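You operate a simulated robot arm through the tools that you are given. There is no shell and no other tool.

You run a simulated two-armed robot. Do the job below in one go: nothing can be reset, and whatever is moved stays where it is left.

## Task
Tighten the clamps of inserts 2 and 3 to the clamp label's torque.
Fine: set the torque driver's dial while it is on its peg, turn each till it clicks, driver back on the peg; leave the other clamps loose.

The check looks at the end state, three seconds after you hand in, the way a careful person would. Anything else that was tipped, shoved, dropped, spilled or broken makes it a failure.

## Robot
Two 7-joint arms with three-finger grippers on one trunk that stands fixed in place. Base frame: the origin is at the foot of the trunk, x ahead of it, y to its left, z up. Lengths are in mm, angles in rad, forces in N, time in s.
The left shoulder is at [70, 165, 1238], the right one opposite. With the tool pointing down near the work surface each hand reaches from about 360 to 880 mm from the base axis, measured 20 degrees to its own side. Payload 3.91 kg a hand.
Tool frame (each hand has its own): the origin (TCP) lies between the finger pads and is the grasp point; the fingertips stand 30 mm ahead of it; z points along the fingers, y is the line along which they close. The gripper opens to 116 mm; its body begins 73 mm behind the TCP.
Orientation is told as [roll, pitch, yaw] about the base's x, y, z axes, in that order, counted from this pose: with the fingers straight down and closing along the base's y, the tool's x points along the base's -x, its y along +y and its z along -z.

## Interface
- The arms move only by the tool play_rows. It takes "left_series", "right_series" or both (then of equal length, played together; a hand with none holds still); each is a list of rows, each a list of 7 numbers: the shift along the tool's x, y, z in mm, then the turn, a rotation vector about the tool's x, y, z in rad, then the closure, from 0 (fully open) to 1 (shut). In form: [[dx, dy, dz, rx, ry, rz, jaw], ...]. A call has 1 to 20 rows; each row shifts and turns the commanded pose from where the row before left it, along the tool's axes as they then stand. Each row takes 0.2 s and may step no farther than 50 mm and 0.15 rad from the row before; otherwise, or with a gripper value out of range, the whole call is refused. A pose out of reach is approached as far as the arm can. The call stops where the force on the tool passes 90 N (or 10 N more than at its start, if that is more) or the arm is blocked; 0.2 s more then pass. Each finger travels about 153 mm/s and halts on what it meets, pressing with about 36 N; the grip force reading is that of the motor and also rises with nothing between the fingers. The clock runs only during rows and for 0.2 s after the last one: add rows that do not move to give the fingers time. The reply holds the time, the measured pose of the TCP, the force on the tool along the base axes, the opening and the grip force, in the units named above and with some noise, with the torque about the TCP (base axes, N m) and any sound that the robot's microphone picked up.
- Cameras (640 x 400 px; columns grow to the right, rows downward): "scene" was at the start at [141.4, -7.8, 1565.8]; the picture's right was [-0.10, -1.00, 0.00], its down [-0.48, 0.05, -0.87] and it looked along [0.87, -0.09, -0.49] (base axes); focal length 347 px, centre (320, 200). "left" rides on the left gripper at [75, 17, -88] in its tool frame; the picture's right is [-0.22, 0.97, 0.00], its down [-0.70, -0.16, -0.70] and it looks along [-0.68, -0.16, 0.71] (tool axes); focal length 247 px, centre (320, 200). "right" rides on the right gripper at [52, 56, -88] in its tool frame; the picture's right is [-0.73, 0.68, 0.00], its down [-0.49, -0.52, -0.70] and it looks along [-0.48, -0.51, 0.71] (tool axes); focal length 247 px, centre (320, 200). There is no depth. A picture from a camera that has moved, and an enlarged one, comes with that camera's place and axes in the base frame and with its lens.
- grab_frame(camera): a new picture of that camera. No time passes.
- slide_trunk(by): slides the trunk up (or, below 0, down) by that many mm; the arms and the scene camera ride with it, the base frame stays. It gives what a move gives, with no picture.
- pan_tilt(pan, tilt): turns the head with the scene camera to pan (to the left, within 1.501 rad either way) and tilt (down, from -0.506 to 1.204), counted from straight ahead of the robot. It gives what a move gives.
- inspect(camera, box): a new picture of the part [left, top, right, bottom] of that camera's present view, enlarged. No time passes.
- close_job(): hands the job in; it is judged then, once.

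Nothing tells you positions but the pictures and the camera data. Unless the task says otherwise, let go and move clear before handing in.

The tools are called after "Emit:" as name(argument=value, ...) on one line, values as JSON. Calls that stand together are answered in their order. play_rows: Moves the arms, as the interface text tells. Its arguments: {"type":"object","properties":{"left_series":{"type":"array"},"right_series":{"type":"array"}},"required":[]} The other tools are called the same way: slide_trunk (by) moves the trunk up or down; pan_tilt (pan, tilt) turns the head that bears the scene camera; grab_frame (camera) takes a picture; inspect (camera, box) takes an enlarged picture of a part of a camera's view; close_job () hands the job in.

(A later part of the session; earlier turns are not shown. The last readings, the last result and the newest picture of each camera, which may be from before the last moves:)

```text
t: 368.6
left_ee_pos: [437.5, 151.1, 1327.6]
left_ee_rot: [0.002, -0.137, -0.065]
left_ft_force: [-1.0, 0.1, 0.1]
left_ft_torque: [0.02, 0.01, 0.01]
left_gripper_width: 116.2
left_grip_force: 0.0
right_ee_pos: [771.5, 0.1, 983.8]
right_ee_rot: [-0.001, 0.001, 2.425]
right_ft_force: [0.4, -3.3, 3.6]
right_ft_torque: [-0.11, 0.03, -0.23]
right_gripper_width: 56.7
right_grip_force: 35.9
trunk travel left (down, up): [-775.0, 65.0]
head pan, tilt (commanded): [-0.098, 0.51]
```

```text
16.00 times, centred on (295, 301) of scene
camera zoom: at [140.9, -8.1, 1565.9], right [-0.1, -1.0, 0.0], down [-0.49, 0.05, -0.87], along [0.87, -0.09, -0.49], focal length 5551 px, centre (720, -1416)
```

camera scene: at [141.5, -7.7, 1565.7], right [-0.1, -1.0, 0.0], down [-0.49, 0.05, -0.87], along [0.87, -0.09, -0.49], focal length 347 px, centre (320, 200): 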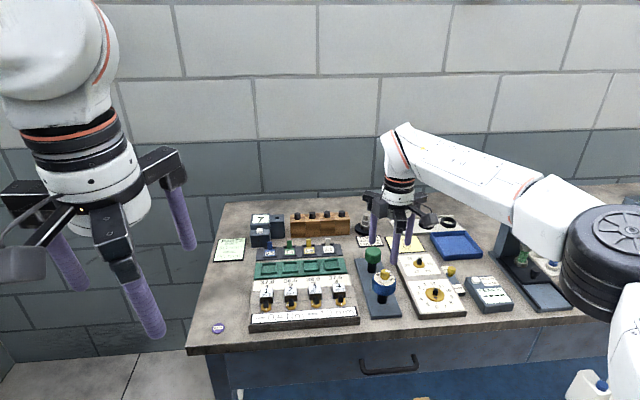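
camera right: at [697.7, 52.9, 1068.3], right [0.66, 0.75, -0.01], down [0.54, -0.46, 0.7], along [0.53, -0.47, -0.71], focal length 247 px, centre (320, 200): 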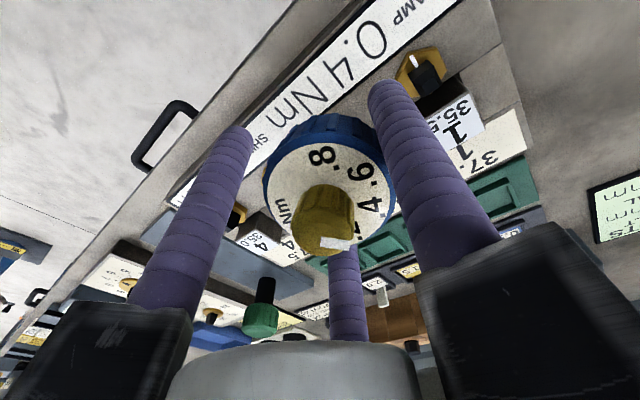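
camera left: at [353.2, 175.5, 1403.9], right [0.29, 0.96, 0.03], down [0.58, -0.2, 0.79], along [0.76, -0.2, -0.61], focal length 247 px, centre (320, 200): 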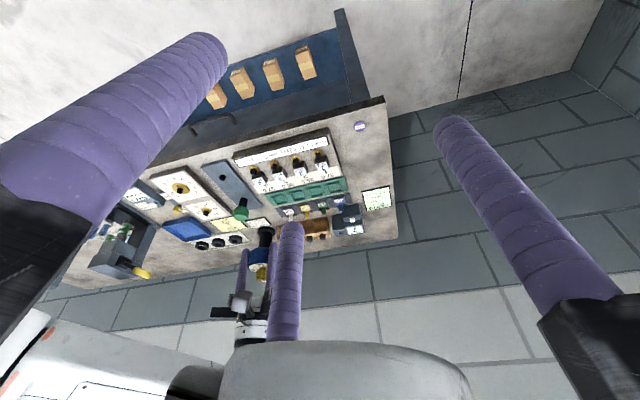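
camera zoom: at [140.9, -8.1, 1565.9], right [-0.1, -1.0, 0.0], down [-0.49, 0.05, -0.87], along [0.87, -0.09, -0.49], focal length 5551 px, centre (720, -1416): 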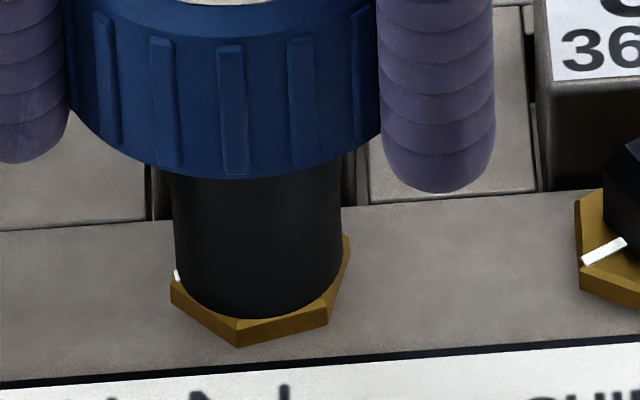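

Emit:
play_rows(right_series=[[0, 0, 0, 0, 0, 0, 0.5], [0, 0, 0, 0, 0, 0, 0.4], [0, 0, 0, 0, 0, 0, 0.25], [0, 0, 0, 0, 0, 0.1, 0.15], [0, 0, 0, 0, 0, 0.13, 0.15], [0, 0, 0, 0, 0, 0.13, 0.15], [0, 0, 0, 0, 0, 0.13, 0.15], [0, 0, 0, 0, 0, 0.13, 0.15], [0, 0, 0, 0, 0, 0.13, 0.15], [0, 0, 0, 0, 0, 0.13, 0.15], [0, 0, 0, 0, 0, 0.13, 0.15], [0, 0, 0, 0, 0, 0.13, 0.15], [0, 0, 0, 0, 0, 0.13, 0.15], [0, 0, 0, 0, 0, 0.13, 0.15], [0, 0, 0, 0, 0, 0.13, 0.15], [0, 0, 0, 0, 0, 0.13, 0.15], [0, 0, 0, 0, 0, 0.08, 0.15], [0, 0, 0, 0, 0, 0, 0.3], [0, 0, 0, 0, 0, 0, 0.42], [0, 0, 0, 0, 0, 0, 0.48]])

Emit:
play_rows(right_series=[[0, 0, 0, 0, 0, 0, 0.7], [0, 0, 0, 0, 0, 0, 1.0], [0, 0, 0, 0, 0, -0.04, 1.0], [0, 0, 0, 0, 0, -0.04, 1.0], [0, 0, 0, 0, 0, -0.03, 1.0], [0, 0, 0, 0, 0, -0.022, 1.0], [0, 0, 0, 0, 0, -0.022, 1.0], [0, 0, 0, 0, 0, -0.022, 1.0], [0, 0, 0, 0, 0, -0.022, 1.0], [0, 0, 0, 0, 0, -0.022, 1.0], [0, 0, 0, 0, 0, -0.022, 1.0], [0, 0, 0, 0, 0, -0.022, 1.0], [0, 0, 0, 0, 0, -0.022, 1.0], [0, 0, 0, 0, 0, -0.022, 1.0], [0, 0, 0, 0, 0, -0.022, 1.0], [0, 0, 0, 0, 0, -0.022, 1.0], [0, 0, 0, 0, 0, -0.022, 1.0], [0, 0, 0, 0, 0, -0.022, 1.0], [0, 0, 0, 0, 0, -0.022, 1.0], [0, 0, 0, 0, 0, -0.022, 1.0]])

Emit:
play_rows(right_series=[[0, 0, 0, 0, 0, -0.022, 1.0], [0, 0, 0, 0, 0, -0.022, 1.0], [0, 0, 0, 0, 0, -0.022, 1.0], [0, 0, 0, 0, 0, -0.022, 1.0], [0, 0, 0, 0, 0, -0.022, 1.0], [0, 0, 0, 0, 0, -0.022, 1.0], [0, 0, 0, 0, 0, -0.022, 1.0], [0, 0, 0, 0, 0, -0.022, 1.0], [0, 0, 0, 0, 0, -0.022, 1.0], [0, 0, 0, 0, 0, -0.022, 1.0], [0, 0, 0, 0, 0, -0.022, 1.0], [0, 0, 0, 0, 0, -0.022, 1.0], [0, 0, 0, 0, 0, -0.022, 1.0], [0, 0, 0, 0, 0, -0.022, 1.0], [0, 0, 0, 0, 0, -0.022, 1.0], [0, 0, 0, 0, 0, -0.022, 1.0], [0, 0, 0, 0, 0, -0.022, 1.0], [0, 0, 0, 0, 0, -0.022, 1.0], [0, 0, 0, 0, 0, -0.022, 1.0], [0, 0, 0, 0, 0, -0.022, 1.0]])

Emit:
play_rows(right_series=[[0, 0, 0, 0, 0, -0.022, 1.0], [0, 0, 0, 0, 0, -0.022, 1.0], [0, 0, 0, 0, 0, -0.022, 1.0], [0, 0, 0, 0, 0, -0.022, 1.0], [0, 0, 0, 0, 0, -0.022, 1.0], [0, 0, 0, 0, 0, -0.022, 1.0], [0, 0, 0, 0, 0, -0.022, 1.0], [0, 0, 0, 0, 0, -0.022, 1.0], [0, 0, 0, 0, 0, -0.022, 1.0], [0, 0, 0, 0, 0, -0.022, 1.0], [0, 0, 0, 0, 0, -0.022, 1.0], [0, 0, 0, 0, 0, -0.022, 1.0], [0, 0, 0, 0, 0, -0.022, 1.0], [0, 0, 0, 0, 0, -0.022, 1.0], [0, 0, 0, 0, 0, -0.022, 1.0], [0, 0, 0, 0, 0, -0.022, 1.0], [0, 0, 0, 0, 0, -0.022, 1.0], [0, 0, 0, 0, 0, -0.022, 1.0], [0, 0, 0, 0, 0, -0.022, 1.0], [0, 0, 0, 0, 0, -0.022, 1.0]])

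Emit:
inspect(camera="scene", box=[280, 290, 310, 312])

```text
t: 372.8
left_ee_pos: [437.6, 153.5, 1326.5]
left_ee_rot: [0.005, -0.138, -0.067]
left_ft_force: [-0.4, 0.0, -0.1]
left_ft_torque: [0.04, 0.01, 0.03]
left_gripper_width: 116.0
left_grip_force: 0.0
right_ee_pos: [772.4, 0.3, 983.9]
right_ee_rot: [-0.001, 0.0, 0.682]
right_ft_force: [0.3, 0.2, 0.0]
right_ft_torque: [0.01, -0.03, 0.02]
right_gripper_width: 60.4
right_grip_force: 0.1
trunk travel left (down, up): [-775.0, 65.0]
head pan, tilt (commanded): [-0.098, 0.51]
```

```text
t: 377.0
left_ee_pos: [437.8, 151.8, 1327.1]
left_ee_rot: [0.003, -0.137, -0.065]
left_ft_force: [0.1, -0.6, 0.2]
left_ft_torque: [-0.02, 0.0, -0.01]
left_gripper_width: 116.0
left_grip_force: 0.1
right_ee_pos: [771.1, 0.8, 984.9]
right_ee_rot: [0.001, 0.0, 1.124]
right_ft_force: [-1.4, -2.7, 0.9]
right_ft_torque: [0.03, 0.07, -0.18]
right_gripper_width: 56.7
right_grip_force: 36.1
trunk travel left (down, up): [-775.0, 65.0]
head pan, tilt (commanded): [-0.098, 0.51]
```

```text
t: 381.2
left_ee_pos: [435.7, 152.1, 1327.2]
left_ee_rot: [0.003, -0.139, -0.066]
left_ft_force: [0.3, -0.7, -1.1]
left_ft_torque: [-0.01, -0.02, 0.0]
left_gripper_width: 115.9
left_grip_force: 0.1
right_ee_pos: [771.0, 0.5, 984.8]
right_ee_rot: [0.001, 0.0, 1.563]
right_ft_force: [-10.4, -1.6, -3.6]
right_ft_torque: [-0.06, 0.61, -0.27]
right_gripper_width: 56.6
right_grip_force: 35.7
trunk travel left (down, up): [-775.0, 65.0]
head pan, tilt (commanded): [-0.098, 0.51]
```

```text
t: 385.4
left_ee_pos: [437.6, 152.2, 1326.6]
left_ee_rot: [0.003, -0.138, -0.065]
left_ft_force: [-0.2, -0.6, -0.7]
left_ft_torque: [0.01, 0.02, 0.01]
left_gripper_width: 116.1
left_grip_force: 0.1
right_ee_pos: [771.6, -0.1, 985.2]
right_ee_rot: [0.0, 0.0, 2.003]
right_ft_force: [-4.1, -1.6, 1.0]
right_ft_torque: [0.06, 0.24, -0.25]
right_gripper_width: 56.9
right_grip_force: 35.7
trunk travel left (down, up): [-775.0, 65.0]
head pan, tilt (commanded): [-0.098, 0.51]
```

```text
16.00 times, centred on (295, 301) of scene
camera zoom: at [140.5, -7.8, 1565.9], right [-0.1, -1.0, 0.0], down [-0.49, 0.05, -0.87], along [0.87, -0.09, -0.49], focal length 5551 px, centre (720, -1416)
```

zoom: 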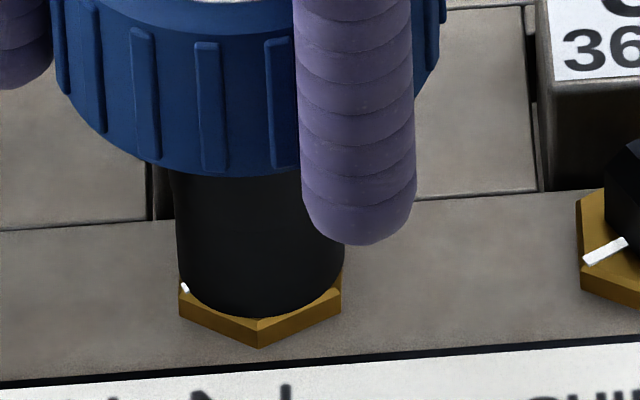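

Emit:
play_rows(right_series=[[0, 0, 0, 0, 0, -0.022, 1.0], [0, 0, 0, 0, 0, -0.022, 1.0], [0, 0, 0, 0, 0, -0.022, 1.0], [0, 0, 0, 0, 0, -0.022, 1.0], [0, 0, 0, 0, 0, -0.022, 1.0], [0, 0, 0, 0, 0, -0.022, 1.0], [0, 0, 0, 0, 0, -0.022, 1.0], [0, 0, 0, 0, 0, -0.022, 1.0], [0, 0, 0, 0, 0, -0.022, 1.0], [0, 0, 0, 0, 0, -0.022, 1.0], [0, 0, 0, 0, 0, -0.022, 1.0], [0, 0, 0, 0, 0, -0.022, 1.0], [0, 0, 0, 0, 0, -0.022, 1.0], [0, 0, 0, 0, 0, -0.022, 1.0], [0, 0, 0, 0, 0, -0.022, 1.0], [0, 0, 0, 0, 0, -0.022, 1.0], [0, 0, 0, 0, 0, -0.022, 1.0], [0, 0, 0, 0, 0, -0.022, 1.0], [0, 0, 0, 0, 0, -0.022, 1.0], [0, 0, 0, 0, 0, -0.022, 1.0]])

Emit:
inspect(camera="scene", box=[280, 290, 310, 312])

```text
t: 389.6
left_ee_pos: [435.9, 152.4, 1326.7]
left_ee_rot: [0.004, -0.137, -0.063]
left_ft_force: [1.5, -0.1, -0.2]
left_ft_torque: [0.0, -0.02, 0.0]
left_gripper_width: 116.0
left_grip_force: 0.1
right_ee_pos: [771.1, 0.3, 984.9]
right_ee_rot: [0.0, -0.001, 2.441]
right_ft_force: [-7.1, 0.5, -0.2]
right_ft_torque: [0.02, 0.27, -0.26]
right_gripper_width: 57.3
right_grip_force: 36.4
trunk travel left (down, up): [-775.0, 65.0]
head pan, tilt (commanded): [-0.098, 0.51]
```

```text
16.00 times, centred on (295, 301) of scene
camera zoom: at [140.2, -7.7, 1565.9], right [-0.1, -1.0, 0.0], down [-0.48, 0.05, -0.87], along [0.87, -0.09, -0.49], focal length 5551 px, centre (720, -1416)
```

zoom: 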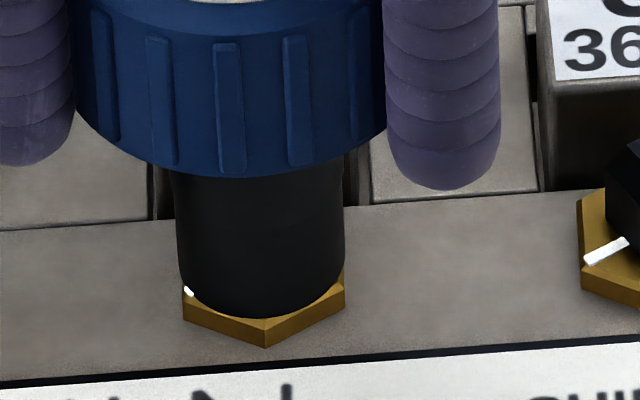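

Emit:
play_rows(right_series=[[0, 0, 0, 0, 0, 0, 0.5], [0, 0, 0, 0, 0, 0, 0.4], [0, 0, 0, 0, 0, 0, 0.25], [0, 0, 0, 0, 0, 0.1, 0.15], [0, 0, 0, 0, 0, 0.13, 0.15], [0, 0, 0, 0, 0, 0.13, 0.15], [0, 0, 0, 0, 0, 0.13, 0.15], [0, 0, 0, 0, 0, 0.13, 0.15], [0, 0, 0, 0, 0, 0.13, 0.15], [0, 0, 0, 0, 0, 0.13, 0.15], [0, 0, 0, 0, 0, 0.13, 0.15], [0, 0, 0, 0, 0, 0.13, 0.15], [0, 0, 0, 0, 0, 0.13, 0.15], [0, 0, 0, 0, 0, 0.13, 0.15], [0, 0, 0, 0, 0, 0.13, 0.15], [0, 0, 0, 0, 0, 0.13, 0.15], [0, 0, 0, 0, 0, 0.1, 0.15], [0, 0, 0, 0, 0, 0, 0.3], [0, 0, 0, 0, 0, 0, 0.42], [0, 0, 0, 0, 0, 0, 0.48]])

Emit:
play_rows(right_series=[[0, 0, 0, 0, 0, 0, 0.7], [0, 0, 0, 0, 0, 0, 1.0], [0, 0, 0, 0, 0, -0.05, 1.0], [0, 0, 0, 0, 0, -0.05, 1.0], [0, 0, 0, 0, 0, -0.05, 1.0], [0, 0, 0, 0, 0, -0.05, 1.0], [0, 0, 0, 0, 0, -0.05, 1.0], [0, 0, 0, 0, 0, -0.05, 1.0], [0, 0, 0, 0, 0, -0.05, 1.0], [0, 0, 0, 0, 0, -0.05, 1.0], [0, 0, 0, 0, 0, -0.05, 1.0], [0, 0, 0, 0, 0, -0.05, 1.0], [0, 0, 0, 0, 0, -0.05, 1.0], [0, 0, 0, 0, 0, -0.05, 1.0], [0, 0, 0, 0, 0, -0.05, 1.0], [0, 0, 0, 0, 0, -0.05, 1.0], [0, 0, 0, 0, 0, -0.05, 1.0], [0, 0, 0, 0, 0, -0.05, 1.0], [0, 0, 0, 0, 0, -0.05, 1.0], [0, 0, 0, 0, 0, -0.05, 1.0]])

Emit:
inspect(camera="scene", box=[280, 290, 310, 312])

```text
t: 393.8
left_ee_pos: [436.2, 152.6, 1325.8]
left_ee_rot: [0.005, -0.136, -0.066]
left_ft_force: [-0.8, 0.2, 0.5]
left_ft_torque: [-0.01, 0.0, 0.0]
left_gripper_width: 116.1
left_grip_force: 0.0
right_ee_pos: [772.4, 1.3, 983.0]
right_ee_rot: [0.0, 0.001, 0.681]
right_ft_force: [0.2, 0.1, 0.3]
right_ft_torque: [-0.01, 0.01, 0.01]
right_gripper_width: 60.3
right_grip_force: 0.1
trunk travel left (down, up): [-775.0, 65.0]
head pan, tilt (commanded): [-0.098, 0.51]
```

```text
t: 398.0
left_ee_pos: [438.3, 152.6, 1326.9]
left_ee_rot: [0.004, -0.138, -0.063]
left_ft_force: [-0.1, -0.6, 0.3]
left_ft_torque: [-0.02, 0.01, 0.01]
left_gripper_width: 116.1
left_grip_force: 0.0
right_ee_pos: [771.1, 1.9, 985.1]
right_ee_rot: [-0.001, 0.001, 1.581]
right_ft_force: [-7.0, -4.3, -0.4]
right_ft_torque: [-0.26, 0.23, -0.29]
right_gripper_width: 56.8
right_grip_force: 36.1
trunk travel left (down, up): [-775.0, 65.0]
head pan, tilt (commanded): [-0.098, 0.51]
```

```text
16.00 times, centred on (295, 301) of scene
camera zoom: at [140.7, -8.3, 1565.8], right [-0.1, -1.0, 0.0], down [-0.49, 0.05, -0.87], along [0.87, -0.09, -0.49], focal length 5551 px, centre (720, -1416)
```

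zoom: 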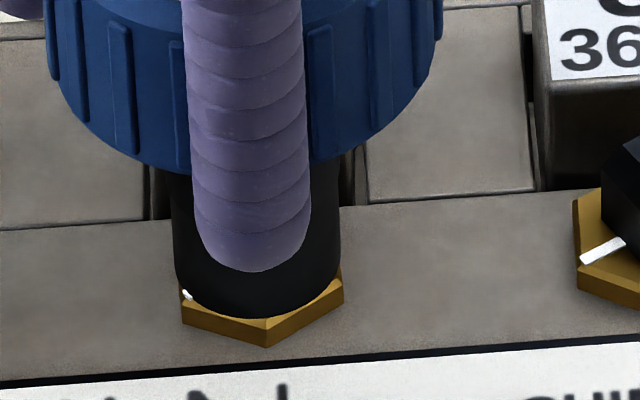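

Emit:
play_rows(right_series=[[0, 0, 0, 0, 0, -0.022, 1.0], [0, 0, 0, 0, 0, -0.022, 1.0], [0, 0, 0, 0, 0, -0.022, 1.0], [0, 0, 0, 0, 0, -0.022, 1.0], [0, 0, 0, 0, 0, -0.022, 1.0], [0, 0, 0, 0, 0, -0.022, 1.0], [0, 0, 0, 0, 0, -0.022, 1.0], [0, 0, 0, 0, 0, -0.022, 1.0], [0, 0, 0, 0, 0, -0.022, 1.0], [0, 0, 0, 0, 0, -0.022, 1.0], [0, 0, 0, 0, 0, -0.022, 1.0], [0, 0, 0, 0, 0, -0.022, 1.0], [0, 0, 0, 0, 0, -0.022, 1.0], [0, 0, 0, 0, 0, -0.022, 1.0], [0, 0, 0, 0, 0, -0.022, 1.0], [0, 0, 0, 0, 0, -0.022, 1.0], [0, 0, 0, 0, 0, -0.022, 1.0], [0, 0, 0, 0, 0, -0.022, 1.0], [0, 0, 0, 0, 0, -0.022, 1.0], [0, 0, 0, 0, 0, -0.022, 1.0]])

Emit:
play_rows(right_series=[[0, 0, 0, 0, 0, -0.022, 1.0], [0, 0, 0, 0, 0, -0.022, 1.0], [0, 0, 0, 0, 0, -0.022, 1.0], [0, 0, 0, 0, 0, -0.022, 1.0], [0, 0, 0, 0, 0, -0.022, 1.0], [0, 0, 0, 0, 0, -0.022, 1.0], [0, 0, 0, 0, 0, -0.022, 1.0], [0, 0, 0, 0, 0, -0.022, 1.0], [0, 0, 0, 0, 0, -0.022, 1.0], [0, 0, 0, 0, 0, -0.022, 1.0], [0, 0, 0, 0, 0, -0.022, 1.0], [0, 0, 0, 0, 0, -0.022, 1.0], [0, 0, 0, 0, 0, -0.022, 1.0], [0, 0, 0, 0, 0, -0.022, 1.0], [0, 0, 0, 0, 0, -0.022, 1.0], [0, 0, 0, 0, 0, -0.022, 1.0], [0, 0, 0, 0, 0, -0.022, 1.0], [0, 0, 0, 0, 0, -0.022, 1.0], [0, 0, 0, 0, 0, -0.022, 1.0], [0, 0, 0, 0, 0, -0.022, 1.0]])

Emit:
inspect(camera="scene", box=[280, 290, 310, 312])

```text
t: 402.2
left_ee_pos: [437.4, 153.1, 1325.2]
left_ee_rot: [0.004, -0.139, -0.066]
left_ft_force: [-0.5, 0.0, 0.2]
left_ft_torque: [0.0, -0.01, 0.02]
left_gripper_width: 116.2
left_grip_force: 0.1
right_ee_pos: [771.4, 1.0, 984.6]
right_ee_rot: [0.001, -0.002, 2.021]
right_ft_force: [-6.1, 0.4, -1.5]
right_ft_torque: [0.03, 0.28, -0.13]
right_gripper_width: 56.6
right_grip_force: 36.1
trunk travel left (down, up): [-775.0, 65.0]
head pan, tilt (commanded): [-0.098, 0.51]
```

```text
t: 406.4
left_ee_pos: [438.3, 151.7, 1327.0]
left_ee_rot: [0.003, -0.138, -0.064]
left_ft_force: [0.8, 0.5, 0.6]
left_ft_torque: [0.0, -0.02, -0.01]
left_gripper_width: 116.0
left_grip_force: 0.1
right_ee_pos: [771.3, -0.1, 984.7]
right_ee_rot: [0.0, 0.001, 2.461]
right_ft_force: [-3.6, 0.3, 0.9]
right_ft_torque: [-0.01, 0.15, 0.01]
right_gripper_width: 56.6
right_grip_force: 35.8
trunk travel left (down, up): [-775.0, 65.0]
head pan, tilt (commanded): [-0.098, 0.51]
```

```text
16.00 times, centred on (295, 301) of scene
camera zoom: at [140.8, -7.6, 1565.8], right [-0.1, -1.0, 0.0], down [-0.49, 0.05, -0.87], along [0.87, -0.09, -0.49], focal length 5551 px, centre (720, -1416)
```

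zoom: 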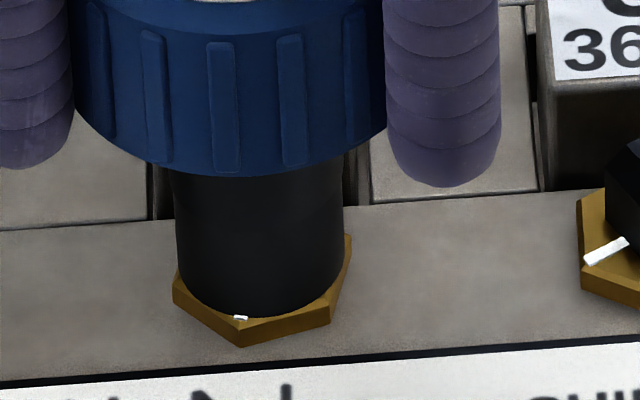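

The nut released and is loose again at about 18°. Now one smooth continuous clockwise turn from loose, listening for the click.

Emit:
play_rows(right_series=[[0, 0, 0, 0, 0, 0.1, 1.0], [0, 0, 0, 0, 0, 0.1, 1.0], [0, 0, 0, 0, 0, 0.1, 1.0], [0, 0, 0, 0, 0, 0.1, 1.0], [0, 0, 0, 0, 0, 0.1, 1.0], [0, 0, 0, 0, 0, 0.1, 1.0], [0, 0, 0, 0, 0, 0.1, 1.0], [0, 0, 0, 0, 0, 0.1, 1.0], [0, 0, 0, 0, 0, 0.1, 1.0], [0, 0, 0, 0, 0, 0.1, 1.0], [0, 0, 0, 0, 0, 0.1, 1.0], [0, 0, 0, 0, 0, 0.1, 1.0]])

Emit:
inspect(camera="scene", box=[280, 290, 310, 312])

```text
t: 409.0
left_ee_pos: [438.6, 152.5, 1326.2]
left_ee_rot: [0.005, -0.139, -0.063]
left_ft_force: [0.0, 0.5, 0.1]
left_ft_torque: [0.0, 0.0, 0.0]
left_gripper_width: 115.9
left_grip_force: 0.1
right_ee_pos: [772.3, 0.7, 983.9]
right_ee_rot: [0.001, 0.0, 1.258]
right_ft_force: [-1.5, 2.0, 0.7]
right_ft_torque: [0.04, -0.04, 0.28]
right_gripper_width: 56.6
right_grip_force: 36.2
trunk travel left (down, up): [-775.0, 65.0]
head pan, tilt (commanded): [-0.098, 0.51]
```

```text
16.00 times, centred on (295, 301) of scene
camera zoom: at [141.3, -7.4, 1565.8], right [-0.1, -1.0, 0.0], down [-0.49, 0.05, -0.87], along [0.87, -0.09, -0.49], focal length 5551 px, centre (720, -1416)
```

zoom: 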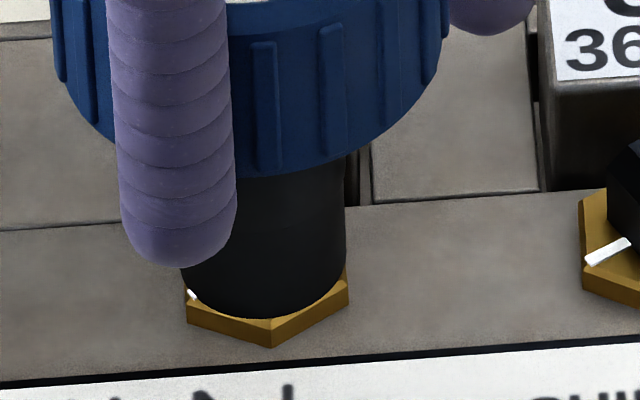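

Emit:
play_rows(right_series=[[0, 0, 0, 0, 0, 0.12, 1.0], [0, 0, 0, 0, 0, 0.12, 1.0], [0, 0, 0, 0, 0, 0.12, 1.0], [0, 0, 0, 0, 0, 0.1, 1.0]])

Emit:
inspect(camera="scene", box=[280, 290, 310, 312])

Emit:
inspect(camera="right", box=[240, 70, 400, 250])

```text
t: 410.0
left_ee_pos: [437.8, 152.1, 1325.5]
left_ee_rot: [0.003, -0.138, -0.065]
left_ft_force: [0.1, -0.4, 0.4]
left_ft_torque: [-0.03, 0.0, 0.0]
left_gripper_width: 116.0
left_grip_force: 0.0
right_ee_pos: [771.7, 1.7, 983.9]
right_ee_rot: [-0.001, 0.002, 0.797]
right_ft_force: [-0.7, 1.6, -0.5]
right_ft_torque: [-0.03, -0.06, 0.28]
right_gripper_width: 56.7
right_grip_force: 35.6
trunk travel left (down, up): [-775.0, 65.0]
head pan, tilt (commanded): [-0.098, 0.51]
```

```text
16.00 times, centred on (295, 301) of scene
camera zoom: at [141.2, -7.4, 1565.8], right [-0.1, -1.0, 0.0], down [-0.49, 0.05, -0.87], along [0.87, -0.09, -0.49], focal length 5551 px, centre (720, -1416)
```

zoom: 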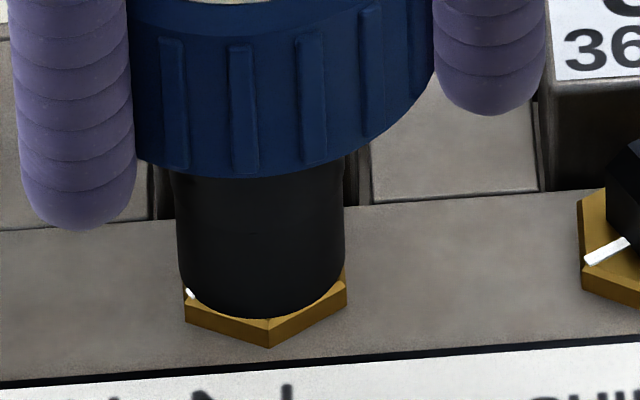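

```text
2.22 times, centred on (320, 160) of right
camera zoom: at [695.6, 3.5, 1072.2], right [0.02, 1.0, 0.0], down [0.71, -0.02, 0.7], along [0.7, -0.02, -0.71], focal length 549 px, centre (320, 289)
```

zoom: 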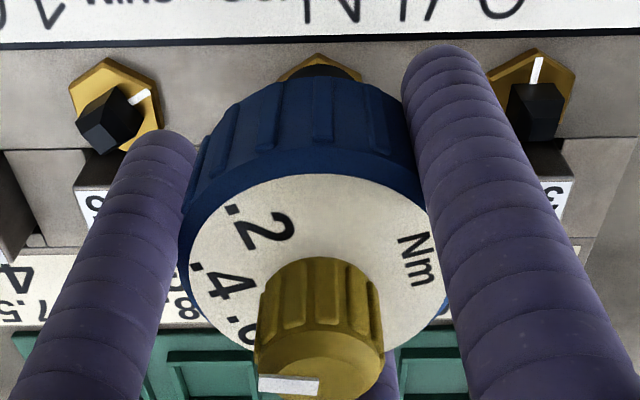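

Emit:
play_rows(right_series=[[0, 0, 0, 0, 0, 0, 0.5], [0, 0, 0, 0, 0, 0, 0.4], [0, 0, 0, 0, 0, 0, 0.25], [0, 0, 0, 0, 0, -0.1, 0.15], [0, 0, 0, 0, 0, -0.14, 0.15], [0, 0, 0, 0, 0, -0.14, 0.15], [0, 0, 0, 0, 0, -0.14, 0.15], [0, 0, 0, 0, 0, -0.14, 0.15], [0, 0, 0, 0, 0, -0.14, 0.15], [0, 0, 0, 0, 0, -0.14, 0.15], [0, 0, 0, 0, 0, -0.14, 0.15], [0, 0, 0, 0, 0, -0.14, 0.15], [0, 0, 0, 0, 0, -0.14, 0.15], [0, 0, 0, 0, 0, 0, 0.15], [0, 0, 0, 0, 0, 0, 0.3], [0, 0, 0, 0, 0, 0, 0.42], [0, 0, 0, 0, 0, 0, 0.48], [0, 0, 0, 0, 0, 0, 0.6], [0, 0, 0, 0, 0, 0, 1.0], [0, 0, 0, 0, 0, 0, 1.0]])

Emit:
play_rows(right_series=[[0, 0, 1.0, 0, 0, 0.1, 1.0], [0, 0, 1.5, 0, 0, 0.1, 1.0], [0, 0, 1.0, 0, 0, 0.1, 1.0], [0, 0, 0, 0, 0, 0.1, 1.0], [0, 0, 0, 0, 0, 0.1, 1.0], [0, 0, 0, 0, 0, 0.1, 1.0]])

Emit:
play_rows(right_series=[[0, 0, -3.0, 0, 0, 0.1, 1.0], [0, 0, -2.0, 0, 0, 0.1, 1.0], [0, 0, -1.5, 0, 0, 0.1, 1.0], [0, 0, 0, 0, 0, 0.1, 1.0], [0, 0, 0, 0, 0, 0.1, 1.0]])

```text
t: 414.2
left_ee_pos: [438.4, 151.4, 1326.2]
left_ee_rot: [0.004, -0.137, -0.066]
left_ft_force: [-1.4, 0.2, 0.3]
left_ft_torque: [-0.02, 0.0, 0.01]
left_gripper_width: 115.7
left_grip_force: 0.0
right_ee_pos: [771.5, 0.9, 985.0]
right_ee_rot: [0.0, 0.001, 2.162]
right_ft_force: [-2.0, -0.5, 0.8]
right_ft_torque: [-0.04, 0.16, 0.03]
right_gripper_width: 56.8
right_grip_force: 36.6
trunk travel left (down, up): [-775.0, 65.0]
head pan, tilt (commanded): [-0.098, 0.51]
```

```text
t: 415.6
left_ee_pos: [435.5, 153.2, 1327.1]
left_ee_rot: [0.005, -0.136, -0.064]
left_ft_force: [0.8, 0.5, 0.0]
left_ft_torque: [-0.03, 0.0, -0.01]
left_gripper_width: 115.7
left_grip_force: 0.1
right_ee_pos: [772.0, 1.4, 983.6]
right_ee_rot: [-0.002, 0.001, 1.557]
right_ft_force: [8.7, 0.5, 22.5]
right_ft_torque: [0.02, -0.38, 0.22]
right_gripper_width: 56.6
right_grip_force: 35.8
trunk travel left (down, up): [-775.0, 65.0]
head pan, tilt (commanded): [-0.098, 0.51]
```

```text
t: 416.8
left_ee_pos: [438.9, 152.3, 1324.9]
left_ee_rot: [0.003, -0.135, -0.064]
left_ft_force: [-0.2, -0.1, 0.0]
left_ft_torque: [0.01, 0.0, -0.01]
left_gripper_width: 116.1
left_grip_force: 0.0
right_ee_pos: [772.2, 0.9, 983.4]
right_ee_rot: [0.006, 0.004, 1.057]
right_ft_force: [-2.1, 0.1, -17.9]
right_ft_torque: [-0.14, 0.03, 0.29]
right_gripper_width: 56.6
right_grip_force: 36.2
trunk travel left (down, up): [-775.0, 65.0]
head pan, tilt (commanded): [-0.098, 0.51]
```

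No click is obtainable even from a clean, continuous tightening. The nut stalls reproducibly at about 60°, where the .40 clutch slips, so clamp 2 is at the set torque. I'll now lift off and give clamp 3 a final pass at .40.

Emit:
play_rows(right_series=[[0, 0, 2.5, 0, 0, 0, 1.0], [0, 0, 0, 0, 0, -0.06, 1.0], [0, 0, 0, 0, 0, -0.06, 1.0], [0, 0, -5, 0, 0, 0, 1.0], [0, 0, -10, 0, 0, 0, 1.0], [0, 0, -15, 0, 0, 0, 1.0], [0, 0, 0, 0, 0, 0, 1.0], [0, 0, 0, 0, 0, 0, 1.0]])

Emit:
inspect(camera="scene", box=[280, 280, 330, 312])

Emit:
inspect(camera="right", box=[290, 60, 350, 120])

```text
t: 418.6
left_ee_pos: [437.2, 151.6, 1325.4]
left_ee_rot: [0.004, -0.136, -0.065]
left_ft_force: [-0.2, -0.6, -0.7]
left_ft_torque: [0.03, 0.05, 0.0]
left_gripper_width: 116.3
left_grip_force: 0.0
right_ee_pos: [773.2, 1.5, 1014.5]
right_ee_rot: [0.002, 0.001, 1.18]
right_ft_force: [-0.1, -0.2, -1.9]
right_ft_torque: [-0.03, -0.01, 0.01]
right_gripper_width: 56.8
right_grip_force: 36.0
trunk travel left (down, up): [-775.0, 65.0]
head pan, tilt (commanded): [-0.098, 0.51]
```

```text
12.50 times, centred on (305, 296) of scene
camera zoom: at [141.7, -7.4, 1565.7], right [-0.1, -1.0, 0.0], down [-0.49, 0.05, -0.87], along [0.87, -0.09, -0.49], focal length 4337 px, centre (508, -1000)
```

zoom: 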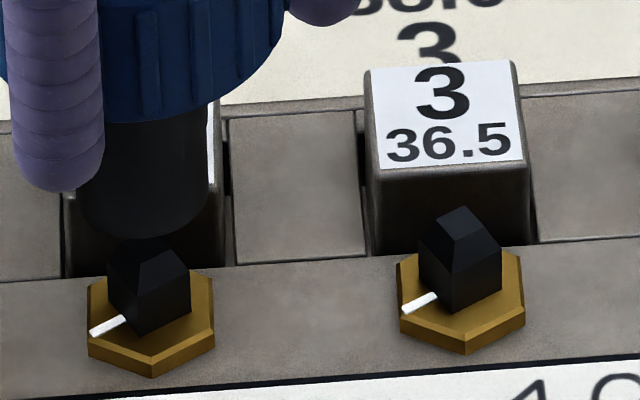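

```text
6.67 times, centred on (320, 90) of right
camera zoom: at [700.7, -24.8, 1102.6], right [-0.35, 0.94, 0.0], down [0.67, 0.25, 0.7], along [0.65, 0.25, -0.71], focal length 1646 px, centre (320, 933)
```

zoom: 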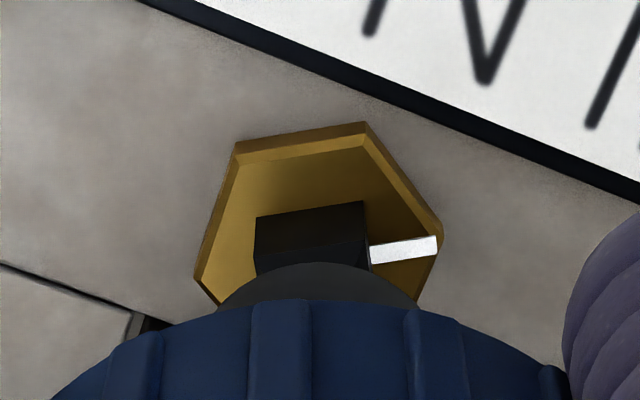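

Both nuts are now at 59.5–60°. Moving to clamp 3 for a final pass at .40.

Emit:
play_rows(right_series=[[0, 0, -15, 0, 0, 0, 1.0], [29.15, -11.45, 0, 0, 0, 0, 1.0], [29.15, -11.45, 0, 0, 0, 0, 1.0], [0, 0, 0, 0, 0, 0, 1.0], [0, 0, 15, 0, 0, 0, 1.0], [0, 0, 0, 0, 0, 0, 1.0], [0, 0, 0, 0, 0, 0, 1.0], [0, 0, 0, 0, 0, 0, 1.0], [0, 0, 0, 0, 0, 0, 1.0]])

Emit:
play_rows(right_series=[[0, 0, 0, 0, 0, 0, 1.0]])

Emit:
play_rows(right_series=[[0, 0, 0, 0, 0, 0, 1.0]])

Emit:
inspect(camera="scene", box=[300, 270, 340, 310])

```text
t: 420.6
left_ee_pos: [437.5, 152.4, 1325.9]
left_ee_rot: [0.003, -0.136, -0.065]
left_ft_force: [0.3, 1.2, 0.3]
left_ft_torque: [-0.01, 0.03, -0.01]
left_gripper_width: 116.1
left_grip_force: 0.0
right_ee_pos: [771.1, -63.0, 1013.6]
right_ee_rot: [-0.001, 0.0, 1.18]
right_ft_force: [-0.5, -0.2, -1.7]
right_ft_torque: [-0.02, 0.01, 0.01]
right_gripper_width: 56.8
right_grip_force: 35.4
trunk travel left (down, up): [-775.0, 65.0]
head pan, tilt (commanded): [-0.098, 0.51]
```

```text
t: 421.0
left_ee_pos: [438.3, 151.9, 1325.3]
left_ee_rot: [0.002, -0.135, -0.064]
left_ft_force: [-0.3, 0.8, -0.3]
left_ft_torque: [-0.01, 0.04, 0.0]
left_gripper_width: 116.1
left_grip_force: 0.0
right_ee_pos: [769.9, -62.4, 1014.1]
right_ee_rot: [0.001, 0.0, 1.18]
right_ft_force: [0.1, 0.9, -2.0]
right_ft_torque: [0.04, -0.01, 0.01]
right_gripper_width: 56.6
right_grip_force: 36.1
trunk travel left (down, up): [-775.0, 65.0]
head pan, tilt (commanded): [-0.098, 0.51]
```

```text
t: 421.4
left_ee_pos: [437.5, 152.9, 1326.6]
left_ee_rot: [0.004, -0.136, -0.064]
left_ft_force: [-0.1, 0.2, 0.4]
left_ft_torque: [0.0, 0.02, -0.02]
left_gripper_width: 116.2
left_grip_force: 0.0
right_ee_pos: [771.6, -62.9, 1013.1]
right_ee_rot: [0.001, 0.0, 1.181]
right_ft_force: [0.4, 0.3, -1.5]
right_ft_torque: [-0.01, -0.03, -0.01]
right_gripper_width: 56.5
right_grip_force: 36.5
trunk travel left (down, up): [-775.0, 65.0]
head pan, tilt (commanded): [-0.098, 0.51]
```

```text
10.00 times, centred on (320, 290) of scene
camera zoom: at [141.8, -7.6, 1565.7], right [-0.1, -1.0, 0.0], down [-0.49, 0.05, -0.87], along [0.87, -0.09, -0.49], focal length 3470 px, centre (320, -700)
```

zoom: 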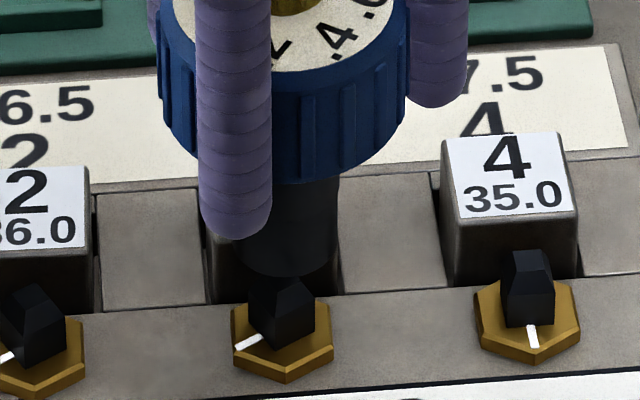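

Emit:
play_rows(right_series=[[-1.26, 0.09, 8, 0, 0, 0, 1.0], [0, 0, 7, 0, 0, 0, 1.0], [0, 0, 2, 0, 0, 0, 1.0], [0, 0, 0, 0, 0, 0, 1.0], [0, 0, 0, 0, 0, 0, 1.0]])

Emit:
play_rows(right_series=[[0, 0, 2, 0, 0, 0, 1.0], [0, 0, 2, 0, 0, 0, 1.0], [0, 0, 2, 0, 0, 0, 1.0], [0, 0, 0, 0, 0, 0, 1.0]])

Emit:
play_rows(right_series=[[0, 0, 2, 0, 0, 0, 1.0], [0, 0, 2, 0, 0, 0, 1.0], [0, 0, 0, 0, 0, 0, 1.0], [0, 0, 0, 0, 0, 0, 1.0]])

```text
t: 422.6
left_ee_pos: [439.1, 152.5, 1326.5]
left_ee_rot: [0.004, -0.136, -0.063]
left_ft_force: [0.9, 0.0, -1.2]
left_ft_torque: [-0.01, 0.01, 0.04]
left_gripper_width: 116.1
left_grip_force: 0.0
right_ee_pos: [771.5, -59.8, 997.9]
right_ee_rot: [0.003, 0.001, 1.18]
right_ft_force: [0.8, 0.6, -2.1]
right_ft_torque: [0.02, 0.02, -0.02]
right_gripper_width: 56.9
right_grip_force: 35.7
trunk travel left (down, up): [-775.0, 65.0]
head pan, tilt (commanded): [-0.098, 0.51]
```

```text
t: 423.6
left_ee_pos: [437.6, 152.2, 1325.7]
left_ee_rot: [0.004, -0.137, -0.064]
left_ft_force: [-0.7, -0.2, -0.5]
left_ft_torque: [0.01, -0.01, 0.01]
left_gripper_width: 115.8
left_grip_force: 0.2
right_ee_pos: [771.0, -61.3, 990.5]
right_ee_rot: [0.001, 0.0, 1.18]
right_ft_force: [1.5, -3.7, 0.2]
right_ft_torque: [-0.21, -0.09, 0.01]
right_gripper_width: 56.7
right_grip_force: 36.3
trunk travel left (down, up): [-775.0, 65.0]
head pan, tilt (commanded): [-0.098, 0.51]
```

```text
t: 424.6
left_ee_pos: [438.6, 151.3, 1326.6]
left_ee_rot: [0.006, -0.136, -0.065]
left_ft_force: [0.0, -0.8, 0.1]
left_ft_torque: [-0.01, -0.01, 0.0]
left_gripper_width: 116.2
left_grip_force: 0.1
right_ee_pos: [770.0, -60.9, 986.8]
right_ee_rot: [-0.001, 0.0, 1.18]
right_ft_force: [4.4, -3.7, 0.9]
right_ft_torque: [-0.26, -0.26, 0.0]
right_gripper_width: 56.8
right_grip_force: 35.8
trunk travel left (down, up): [-775.0, 65.0]
head pan, tilt (commanded): [-0.098, 0.51]
```

Emit:
play_rows(right_series=[[0.27, -0.65, 1.5, 0, 0, 0, 1.0], [0, 0, 1.5, 0, 0, 0, 1.0], [0, 0, 0, 0, 0, 0, 1.0], [0, 0, 0, 0, 0, 0, 1.0]])

Emit:
play_rows(right_series=[[0, 0, 0.5, 0, 0, 0.08, 1.0], [0, 0, 0, 0, 0, 0.08, 1.0], [0, 0, 0, 0, 0, 0.08, 1.0], [0, 0, 0, 0, 0, 0.08, 1.0], [0, 0, 0, 0, 0, 0.08, 1.0], [0, 0, 0, 0, 0, 0.08, 1.0], [0, 0, 0, 0, 0, 0.08, 1.0]])

Emit:
inspect(camera="scene", box=[306, 292, 330, 312])

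```text
t: 425.6
left_ee_pos: [438.4, 153.2, 1325.5]
left_ee_rot: [0.005, -0.136, -0.065]
left_ft_force: [-0.5, 0.2, -0.2]
left_ft_torque: [0.01, -0.02, 0.0]
left_gripper_width: 116.1
left_grip_force: 0.0
right_ee_pos: [771.2, -60.6, 983.5]
right_ee_rot: [0.002, -0.001, 1.18]
right_ft_force: [0.7, -2.3, -2.0]
right_ft_torque: [-0.17, 0.03, 0.0]
right_gripper_width: 56.6
right_grip_force: 35.9
trunk travel left (down, up): [-775.0, 65.0]
head pan, tilt (commanded): [-0.098, 0.51]
```

```text
t: 427.2
left_ee_pos: [437.5, 152.4, 1326.1]
left_ee_rot: [0.002, -0.134, -0.063]
left_ft_force: [-0.6, -0.3, -0.1]
left_ft_torque: [0.02, 0.02, 0.0]
left_gripper_width: 115.9
left_grip_force: 0.1
right_ee_pos: [771.5, -61.4, 983.0]
right_ee_rot: [0.002, 0.003, 0.619]
right_ft_force: [-3.3, -2.9, -5.1]
right_ft_torque: [-0.08, 0.15, 0.26]
right_gripper_width: 56.8
right_grip_force: 36.1
trunk travel left (down, up): [-775.0, 65.0]
head pan, tilt (commanded): [-0.098, 0.51]
```

```text
16.00 times, centred on (318, 302) of scene
camera zoom: at [141.6, -8.3, 1565.7], right [-0.1, -1.0, 0.0], down [-0.49, 0.05, -0.87], along [0.87, -0.09, -0.49], focal length 5551 px, centre (352, -1432)
```

zoom: 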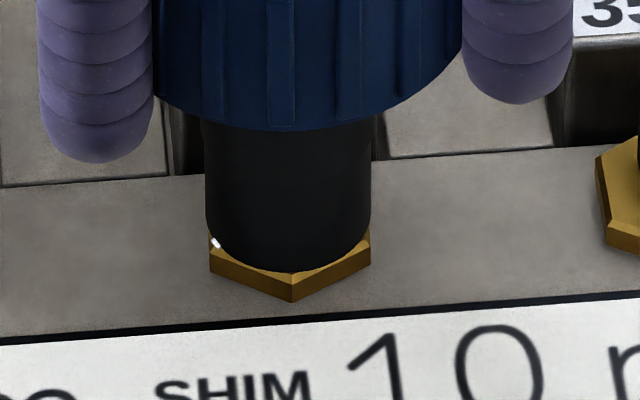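

Emit:
play_rows(right_series=[[0, 0, 1.0, 0, 0, -0.06, 1.0], [0, 0, 0, 0, 0, -0.06, 1.0], [0, 0, -5, 0, 0, 0, 1.0], [0, 0, -10, 0, 0, 0, 1.0], [0, 0, -17, 0, 0, 0, 1.0], [0, 0, 0, 0, 0, 0, 1.0], [0, 0, 0, 0, 0, 0, 1.0]])

Emit:
inspect(camera="right", box=[290, 60, 350, 120])

Emit:
inspect(camera="scene", box=[280, 288, 330, 312])

```text
t: 428.8
left_ee_pos: [438.5, 152.9, 1326.8]
left_ee_rot: [0.004, -0.135, -0.065]
left_ft_force: [0.0, 0.2, 0.3]
left_ft_torque: [-0.03, 0.0, -0.03]
left_gripper_width: 116.1
left_grip_force: 0.1
right_ee_pos: [772.8, -60.3, 1015.5]
right_ee_rot: [-0.001, 0.001, 0.74]
right_ft_force: [0.3, -0.1, -1.7]
right_ft_torque: [0.0, 0.03, 0.01]
right_gripper_width: 57.0
right_grip_force: 36.0
trunk travel left (down, up): [-775.0, 65.0]
head pan, tilt (commanded): [-0.098, 0.51]
```

```text
6.67 times, centred on (320, 90) of right
camera zoom: at [697.2, -53.3, 1103.3], right [0.08, 1.0, 0.0], down [0.71, -0.06, 0.7], along [0.7, -0.06, -0.72], focal length 1646 px, centre (320, 933)
```

zoom: 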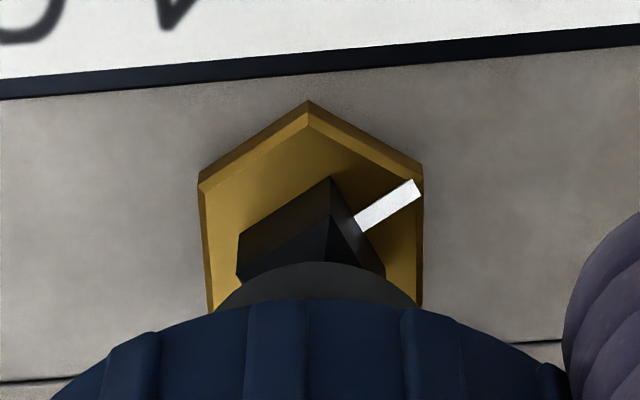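

```text
12.80 times, centred on (305, 300) of scene
camera zoom: at [141.9, -7.7, 1565.7], right [-0.1, -1.0, 0.0], down [-0.49, 0.05, -0.87], along [0.87, -0.09, -0.49], focal length 4441 px, centre (512, -1080)
```

zoom: 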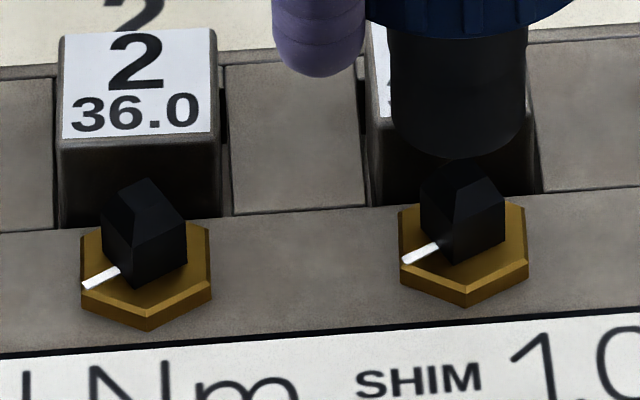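

Both nuts read about 60°. One more idea: a full-speed run from loose, which I haven't tried yet. I'll reseat on clamp 3, loosen it, and re-tighten at maximum speed.

Emit:
play_rows(right_series=[[0.6, 0.9, 8, 0, 0, 0, 1.0], [0, 0, 8, 0, 0, 0, 1.0], [0, 0, 4, 0, 0, 0, 1.0], [0, 0, 0, 0, 0, 0, 1.0], [0, 0, 3, 0, 0, 0, 1.0], [0, 0, 3, 0, 0, 0, 1.0], [0, 0, 0, 0, 0, 0, 1.0]])

Emit:
play_rows(right_series=[[0, 0, 2, 0, 0, 0, 1.0], [0, 0, 2, 0, 0, 0, 1.0], [0, 0, 1.5, 0, 0, 0, 1.0], [0, 0, 0, 0, 0, 0, 1.0], [0, 0, 0, 0, 0, 0, 1.0]])

```text
t: 430.4
left_ee_pos: [438.3, 152.4, 1325.9]
left_ee_rot: [0.004, -0.135, -0.064]
left_ft_force: [0.9, -0.2, 0.2]
left_ft_torque: [-0.03, 0.01, -0.01]
left_gripper_width: 115.9
left_grip_force: 0.1
right_ee_pos: [772.2, -60.9, 990.3]
right_ee_rot: [0.0, 0.0, 0.741]
right_ft_force: [1.6, 0.5, -0.5]
right_ft_torque: [-0.05, -0.13, 0.0]
right_gripper_width: 56.8
right_grip_force: 35.7
trunk travel left (down, up): [-775.0, 65.0]
head pan, tilt (commanded): [-0.098, 0.51]
```

```text
t: 431.6
left_ee_pos: [438.5, 153.1, 1326.3]
left_ee_rot: [0.005, -0.137, -0.064]
left_ft_force: [-0.2, -0.5, 0.2]
left_ft_torque: [0.0, -0.01, 0.01]
left_gripper_width: 116.0
left_grip_force: 0.1
right_ee_pos: [772.2, -60.1, 983.5]
right_ee_rot: [0.001, 0.0, 0.739]
right_ft_force: [3.4, -1.0, 1.1]
right_ft_torque: [-0.01, -0.23, 0.0]
right_gripper_width: 56.8
right_grip_force: 35.9
trunk travel left (down, up): [-775.0, 65.0]
head pan, tilt (commanded): [-0.098, 0.51]
```

Emit:
play_rows(right_series=[[-0.4, -0.2, 0, 0, 0, -0.05, 1.0], [0, 0, 0, 0, 0, -0.05, 1.0], [0, 0, 0, 0, 0, -0.05, 1.0], [0, 0, 0, 0, 0, -0.03, 1.0], [0, 0, 0, 0, 0, -0.025, 1.0], [0, 0, 0, 0, 0, -0.025, 1.0], [0, 0, 0, 0, 0, -0.025, 1.0], [0, 0, 0, 0, 0, -0.025, 1.0], [0, 0, 0, 0, 0, -0.025, 1.0], [0, 0, 0, 0, 0, -0.025, 1.0], [0, 0, 0, 0, 0, -0.025, 1.0], [0, 0, 0, 0, 0, -0.025, 1.0], [0, 0, 0, 0, 0, -0.025, 1.0], [0, 0, 0, 0, 0, -0.025, 1.0], [0, 0, 0, 0, 0, -0.025, 1.0], [0, 0, 0, 0, 0, -0.025, 1.0], [0, 0, 0, 0, 0, -0.025, 1.0], [0, 0, 0, 0, 0, -0.025, 1.0], [0, 0, 0, 0, 0, -0.025, 1.0], [0, 0, 0, 0, 0, -0.025, 1.0]])

Emit:
play_rows(right_series=[[0, 0, 0, 0, 0, -0.025, 1.0], [0, 0, 0, 0, 0, -0.025, 1.0], [0, 0, 0, 0, 0, -0.025, 1.0], [0, 0, 0, 0, 0, -0.025, 1.0], [0, 0, 0, 0, 0, -0.025, 1.0], [0, 0, 0, 0, 0, -0.025, 1.0], [0, 0, 0, 0, 0, -0.025, 1.0], [0, 0, 0, 0, 0, -0.025, 1.0], [0, 0, 0, 0, 0, -0.025, 1.0], [0, 0, 0, 0, 0, -0.025, 1.0], [0, 0, 0, 0, 0, -0.025, 1.0], [0, 0, 0, 0, 0, -0.025, 1.0], [0, 0, 0, 0, 0, -0.025, 1.0], [0, 0, 0, 0, 0, -0.025, 1.0], [0, 0, 0, 0, 0, -0.025, 1.0], [0, 0, 0, 0, 0, -0.025, 1.0], [0, 0, 0, 0, 0, -0.025, 1.0], [0, 0, 0, 0, 0, -0.025, 1.0], [0, 0, 0, 0, 0, -0.025, 1.0], [0, 0, 0, 0, 0, -0.025, 1.0]])

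Emit:
inspect(camera="scene", box=[306, 292, 330, 312])

```text
t: 435.8
left_ee_pos: [439.0, 152.1, 1326.9]
left_ee_rot: [0.002, -0.137, -0.065]
left_ft_force: [0.9, 1.4, 0.0]
left_ft_torque: [0.02, 0.05, 0.02]
left_gripper_width: 116.0
left_grip_force: 0.1
right_ee_pos: [772.0, -60.6, 983.1]
right_ee_rot: [-0.001, 0.0, 1.319]
right_ft_force: [5.1, -3.9, 4.2]
right_ft_torque: [-0.22, -0.13, -0.23]
right_gripper_width: 57.0
right_grip_force: 35.7
trunk travel left (down, up): [-775.0, 65.0]
head pan, tilt (commanded): [-0.098, 0.51]
```

```text
t: 440.0
left_ee_pos: [437.7, 151.2, 1325.5]
left_ee_rot: [0.002, -0.136, -0.066]
left_ft_force: [-0.4, 0.6, -0.5]
left_ft_torque: [0.0, 0.01, 0.03]
left_gripper_width: 115.8
left_grip_force: 0.1
right_ee_pos: [770.9, -59.9, 984.3]
right_ee_rot: [0.001, -0.002, 1.819]
right_ft_force: [2.4, -5.3, 0.7]
right_ft_torque: [-0.29, -0.04, -0.21]
right_gripper_width: 56.6
right_grip_force: 35.9
trunk travel left (down, up): [-775.0, 65.0]
head pan, tilt (commanded): [-0.098, 0.51]
```

```text
16.00 times, centred on (318, 302) of scene
camera zoom: at [141.9, -8.5, 1565.7], right [-0.1, -1.0, 0.0], down [-0.49, 0.05, -0.87], along [0.87, -0.09, -0.49], focal length 5551 px, centre (352, -1432)
```

zoom: 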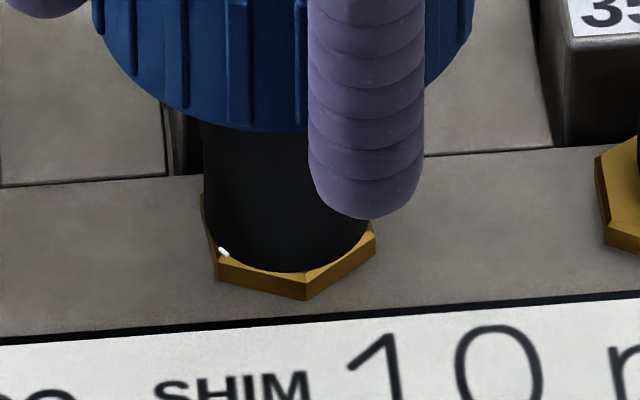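

Emit:
play_rows(right_series=[[0, 0, 0, 0, 0, -0.025, 1.0], [0, 0, 0, 0, 0, -0.025, 1.0], [0, 0, 0, 0, 0, -0.025, 1.0], [0, 0, 0, 0, 0, -0.025, 1.0], [0, 0, 0, 0, 0, -0.025, 1.0], [0, 0, 0, 0, 0, -0.025, 1.0], [0, 0, 0, 0, 0, -0.025, 1.0], [0, 0, 0, 0, 0, -0.025, 1.0], [0, 0, 0, 0, 0, -0.025, 1.0], [0, 0, 0, 0, 0, -0.025, 1.0], [0, 0, 0, 0, 0, -0.025, 1.0], [0, 0, 0, 0, 0, -0.025, 1.0], [0, 0, 0, 0, 0, -0.025, 1.0], [0, 0, 0, 0, 0, -0.025, 1.0], [0, 0, 0, 0, 0, -0.025, 1.0], [0, 0, 0, 0, 0, -0.025, 1.0], [0, 0, 0, 0, 0, -0.025, 1.0], [0, 0, 0, 0, 0, -0.025, 1.0], [0, 0, 0, 0, 0, -0.025, 1.0], [0, 0, 0, 0, 0, -0.025, 1.0]])

Emit:
inspect(camera="scene", box=[306, 292, 330, 312])

```text
t: 444.2
left_ee_pos: [438.6, 151.2, 1325.9]
left_ee_rot: [0.003, -0.136, -0.064]
left_ft_force: [-0.2, -0.3, 0.4]
left_ft_torque: [-0.02, 0.0, -0.01]
left_gripper_width: 116.0
left_grip_force: 0.0
right_ee_pos: [771.9, -62.8, 982.7]
right_ee_rot: [0.001, 0.001, 2.318]
right_ft_force: [1.1, -4.4, -1.4]
right_ft_torque: [-0.27, -0.07, -0.06]
right_gripper_width: 56.6
right_grip_force: 36.0
trunk travel left (down, up): [-775.0, 65.0]
head pan, tilt (commanded): [-0.098, 0.51]
```

```text
16.00 times, centred on (318, 302) of scene
camera zoom: at [142.0, -8.4, 1565.7], right [-0.1, -1.0, 0.0], down [-0.49, 0.05, -0.87], along [0.87, -0.09, -0.49], focal length 5551 px, centre (352, -1432)
```

zoom: 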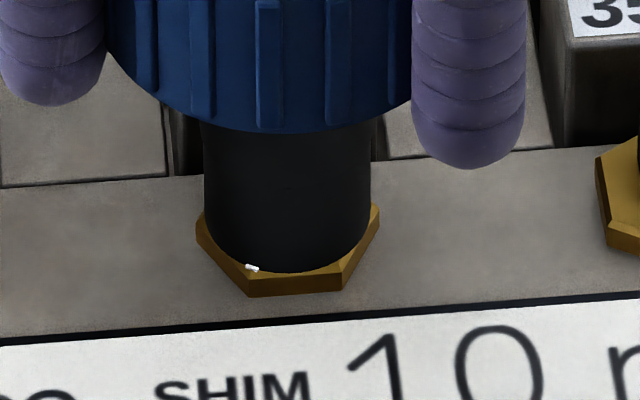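

Emit:
play_rows(right_series=[[0, 0, 0.5, 0, 0, -0.06, 1.0], [0, 0, 0, 0, 0, -0.06, 1.0], [0, 0, 0, 0, 0, 0, 1.0], [0, 0, 0, 0, 0, 0.12, 1.0], [0, 0, 0, 0, 0, 0.15, 1.0], [0, 0, 0, 0, 0, 0.15, 1.0], [0, 0, 0, 0, 0, 0.15, 1.0], [0, 0, 0, 0, 0, 0.15, 1.0], [0, 0, 0, 0, 0, 0.15, 1.0], [0, 0, 0, 0, 0, 0.15, 1.0], [0, 0, 0, 0, 0, 0.15, 1.0], [0, 0, 0, 0, 0, 0.15, 1.0]])

Emit:
inspect(camera="scene", box=[306, 292, 330, 312])

```text
t: 446.8
left_ee_pos: [438.3, 152.6, 1326.8]
left_ee_rot: [0.002, -0.138, -0.064]
left_ft_force: [-0.1, -0.1, 0.2]
left_ft_torque: [0.0, 0.0, 0.03]
left_gripper_width: 116.2
left_grip_force: 0.0
right_ee_pos: [771.2, -61.3, 983.7]
right_ee_rot: [-0.001, -0.001, 1.117]
right_ft_force: [2.6, -2.6, 4.4]
right_ft_torque: [-0.05, -0.32, 0.3]
right_gripper_width: 56.7
right_grip_force: 35.8
trunk travel left (down, up): [-775.0, 65.0]
head pan, tilt (commanded): [-0.098, 0.51]
```

```text
16.00 times, centred on (318, 302) of scene
camera zoom: at [141.2, -8.1, 1565.8], right [-0.1, -1.0, 0.0], down [-0.49, 0.05, -0.87], along [0.87, -0.09, -0.49], focal length 5551 px, centre (352, -1432)
```

zoom: 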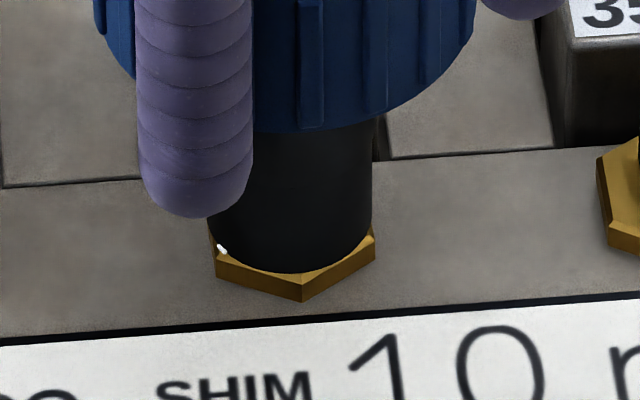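

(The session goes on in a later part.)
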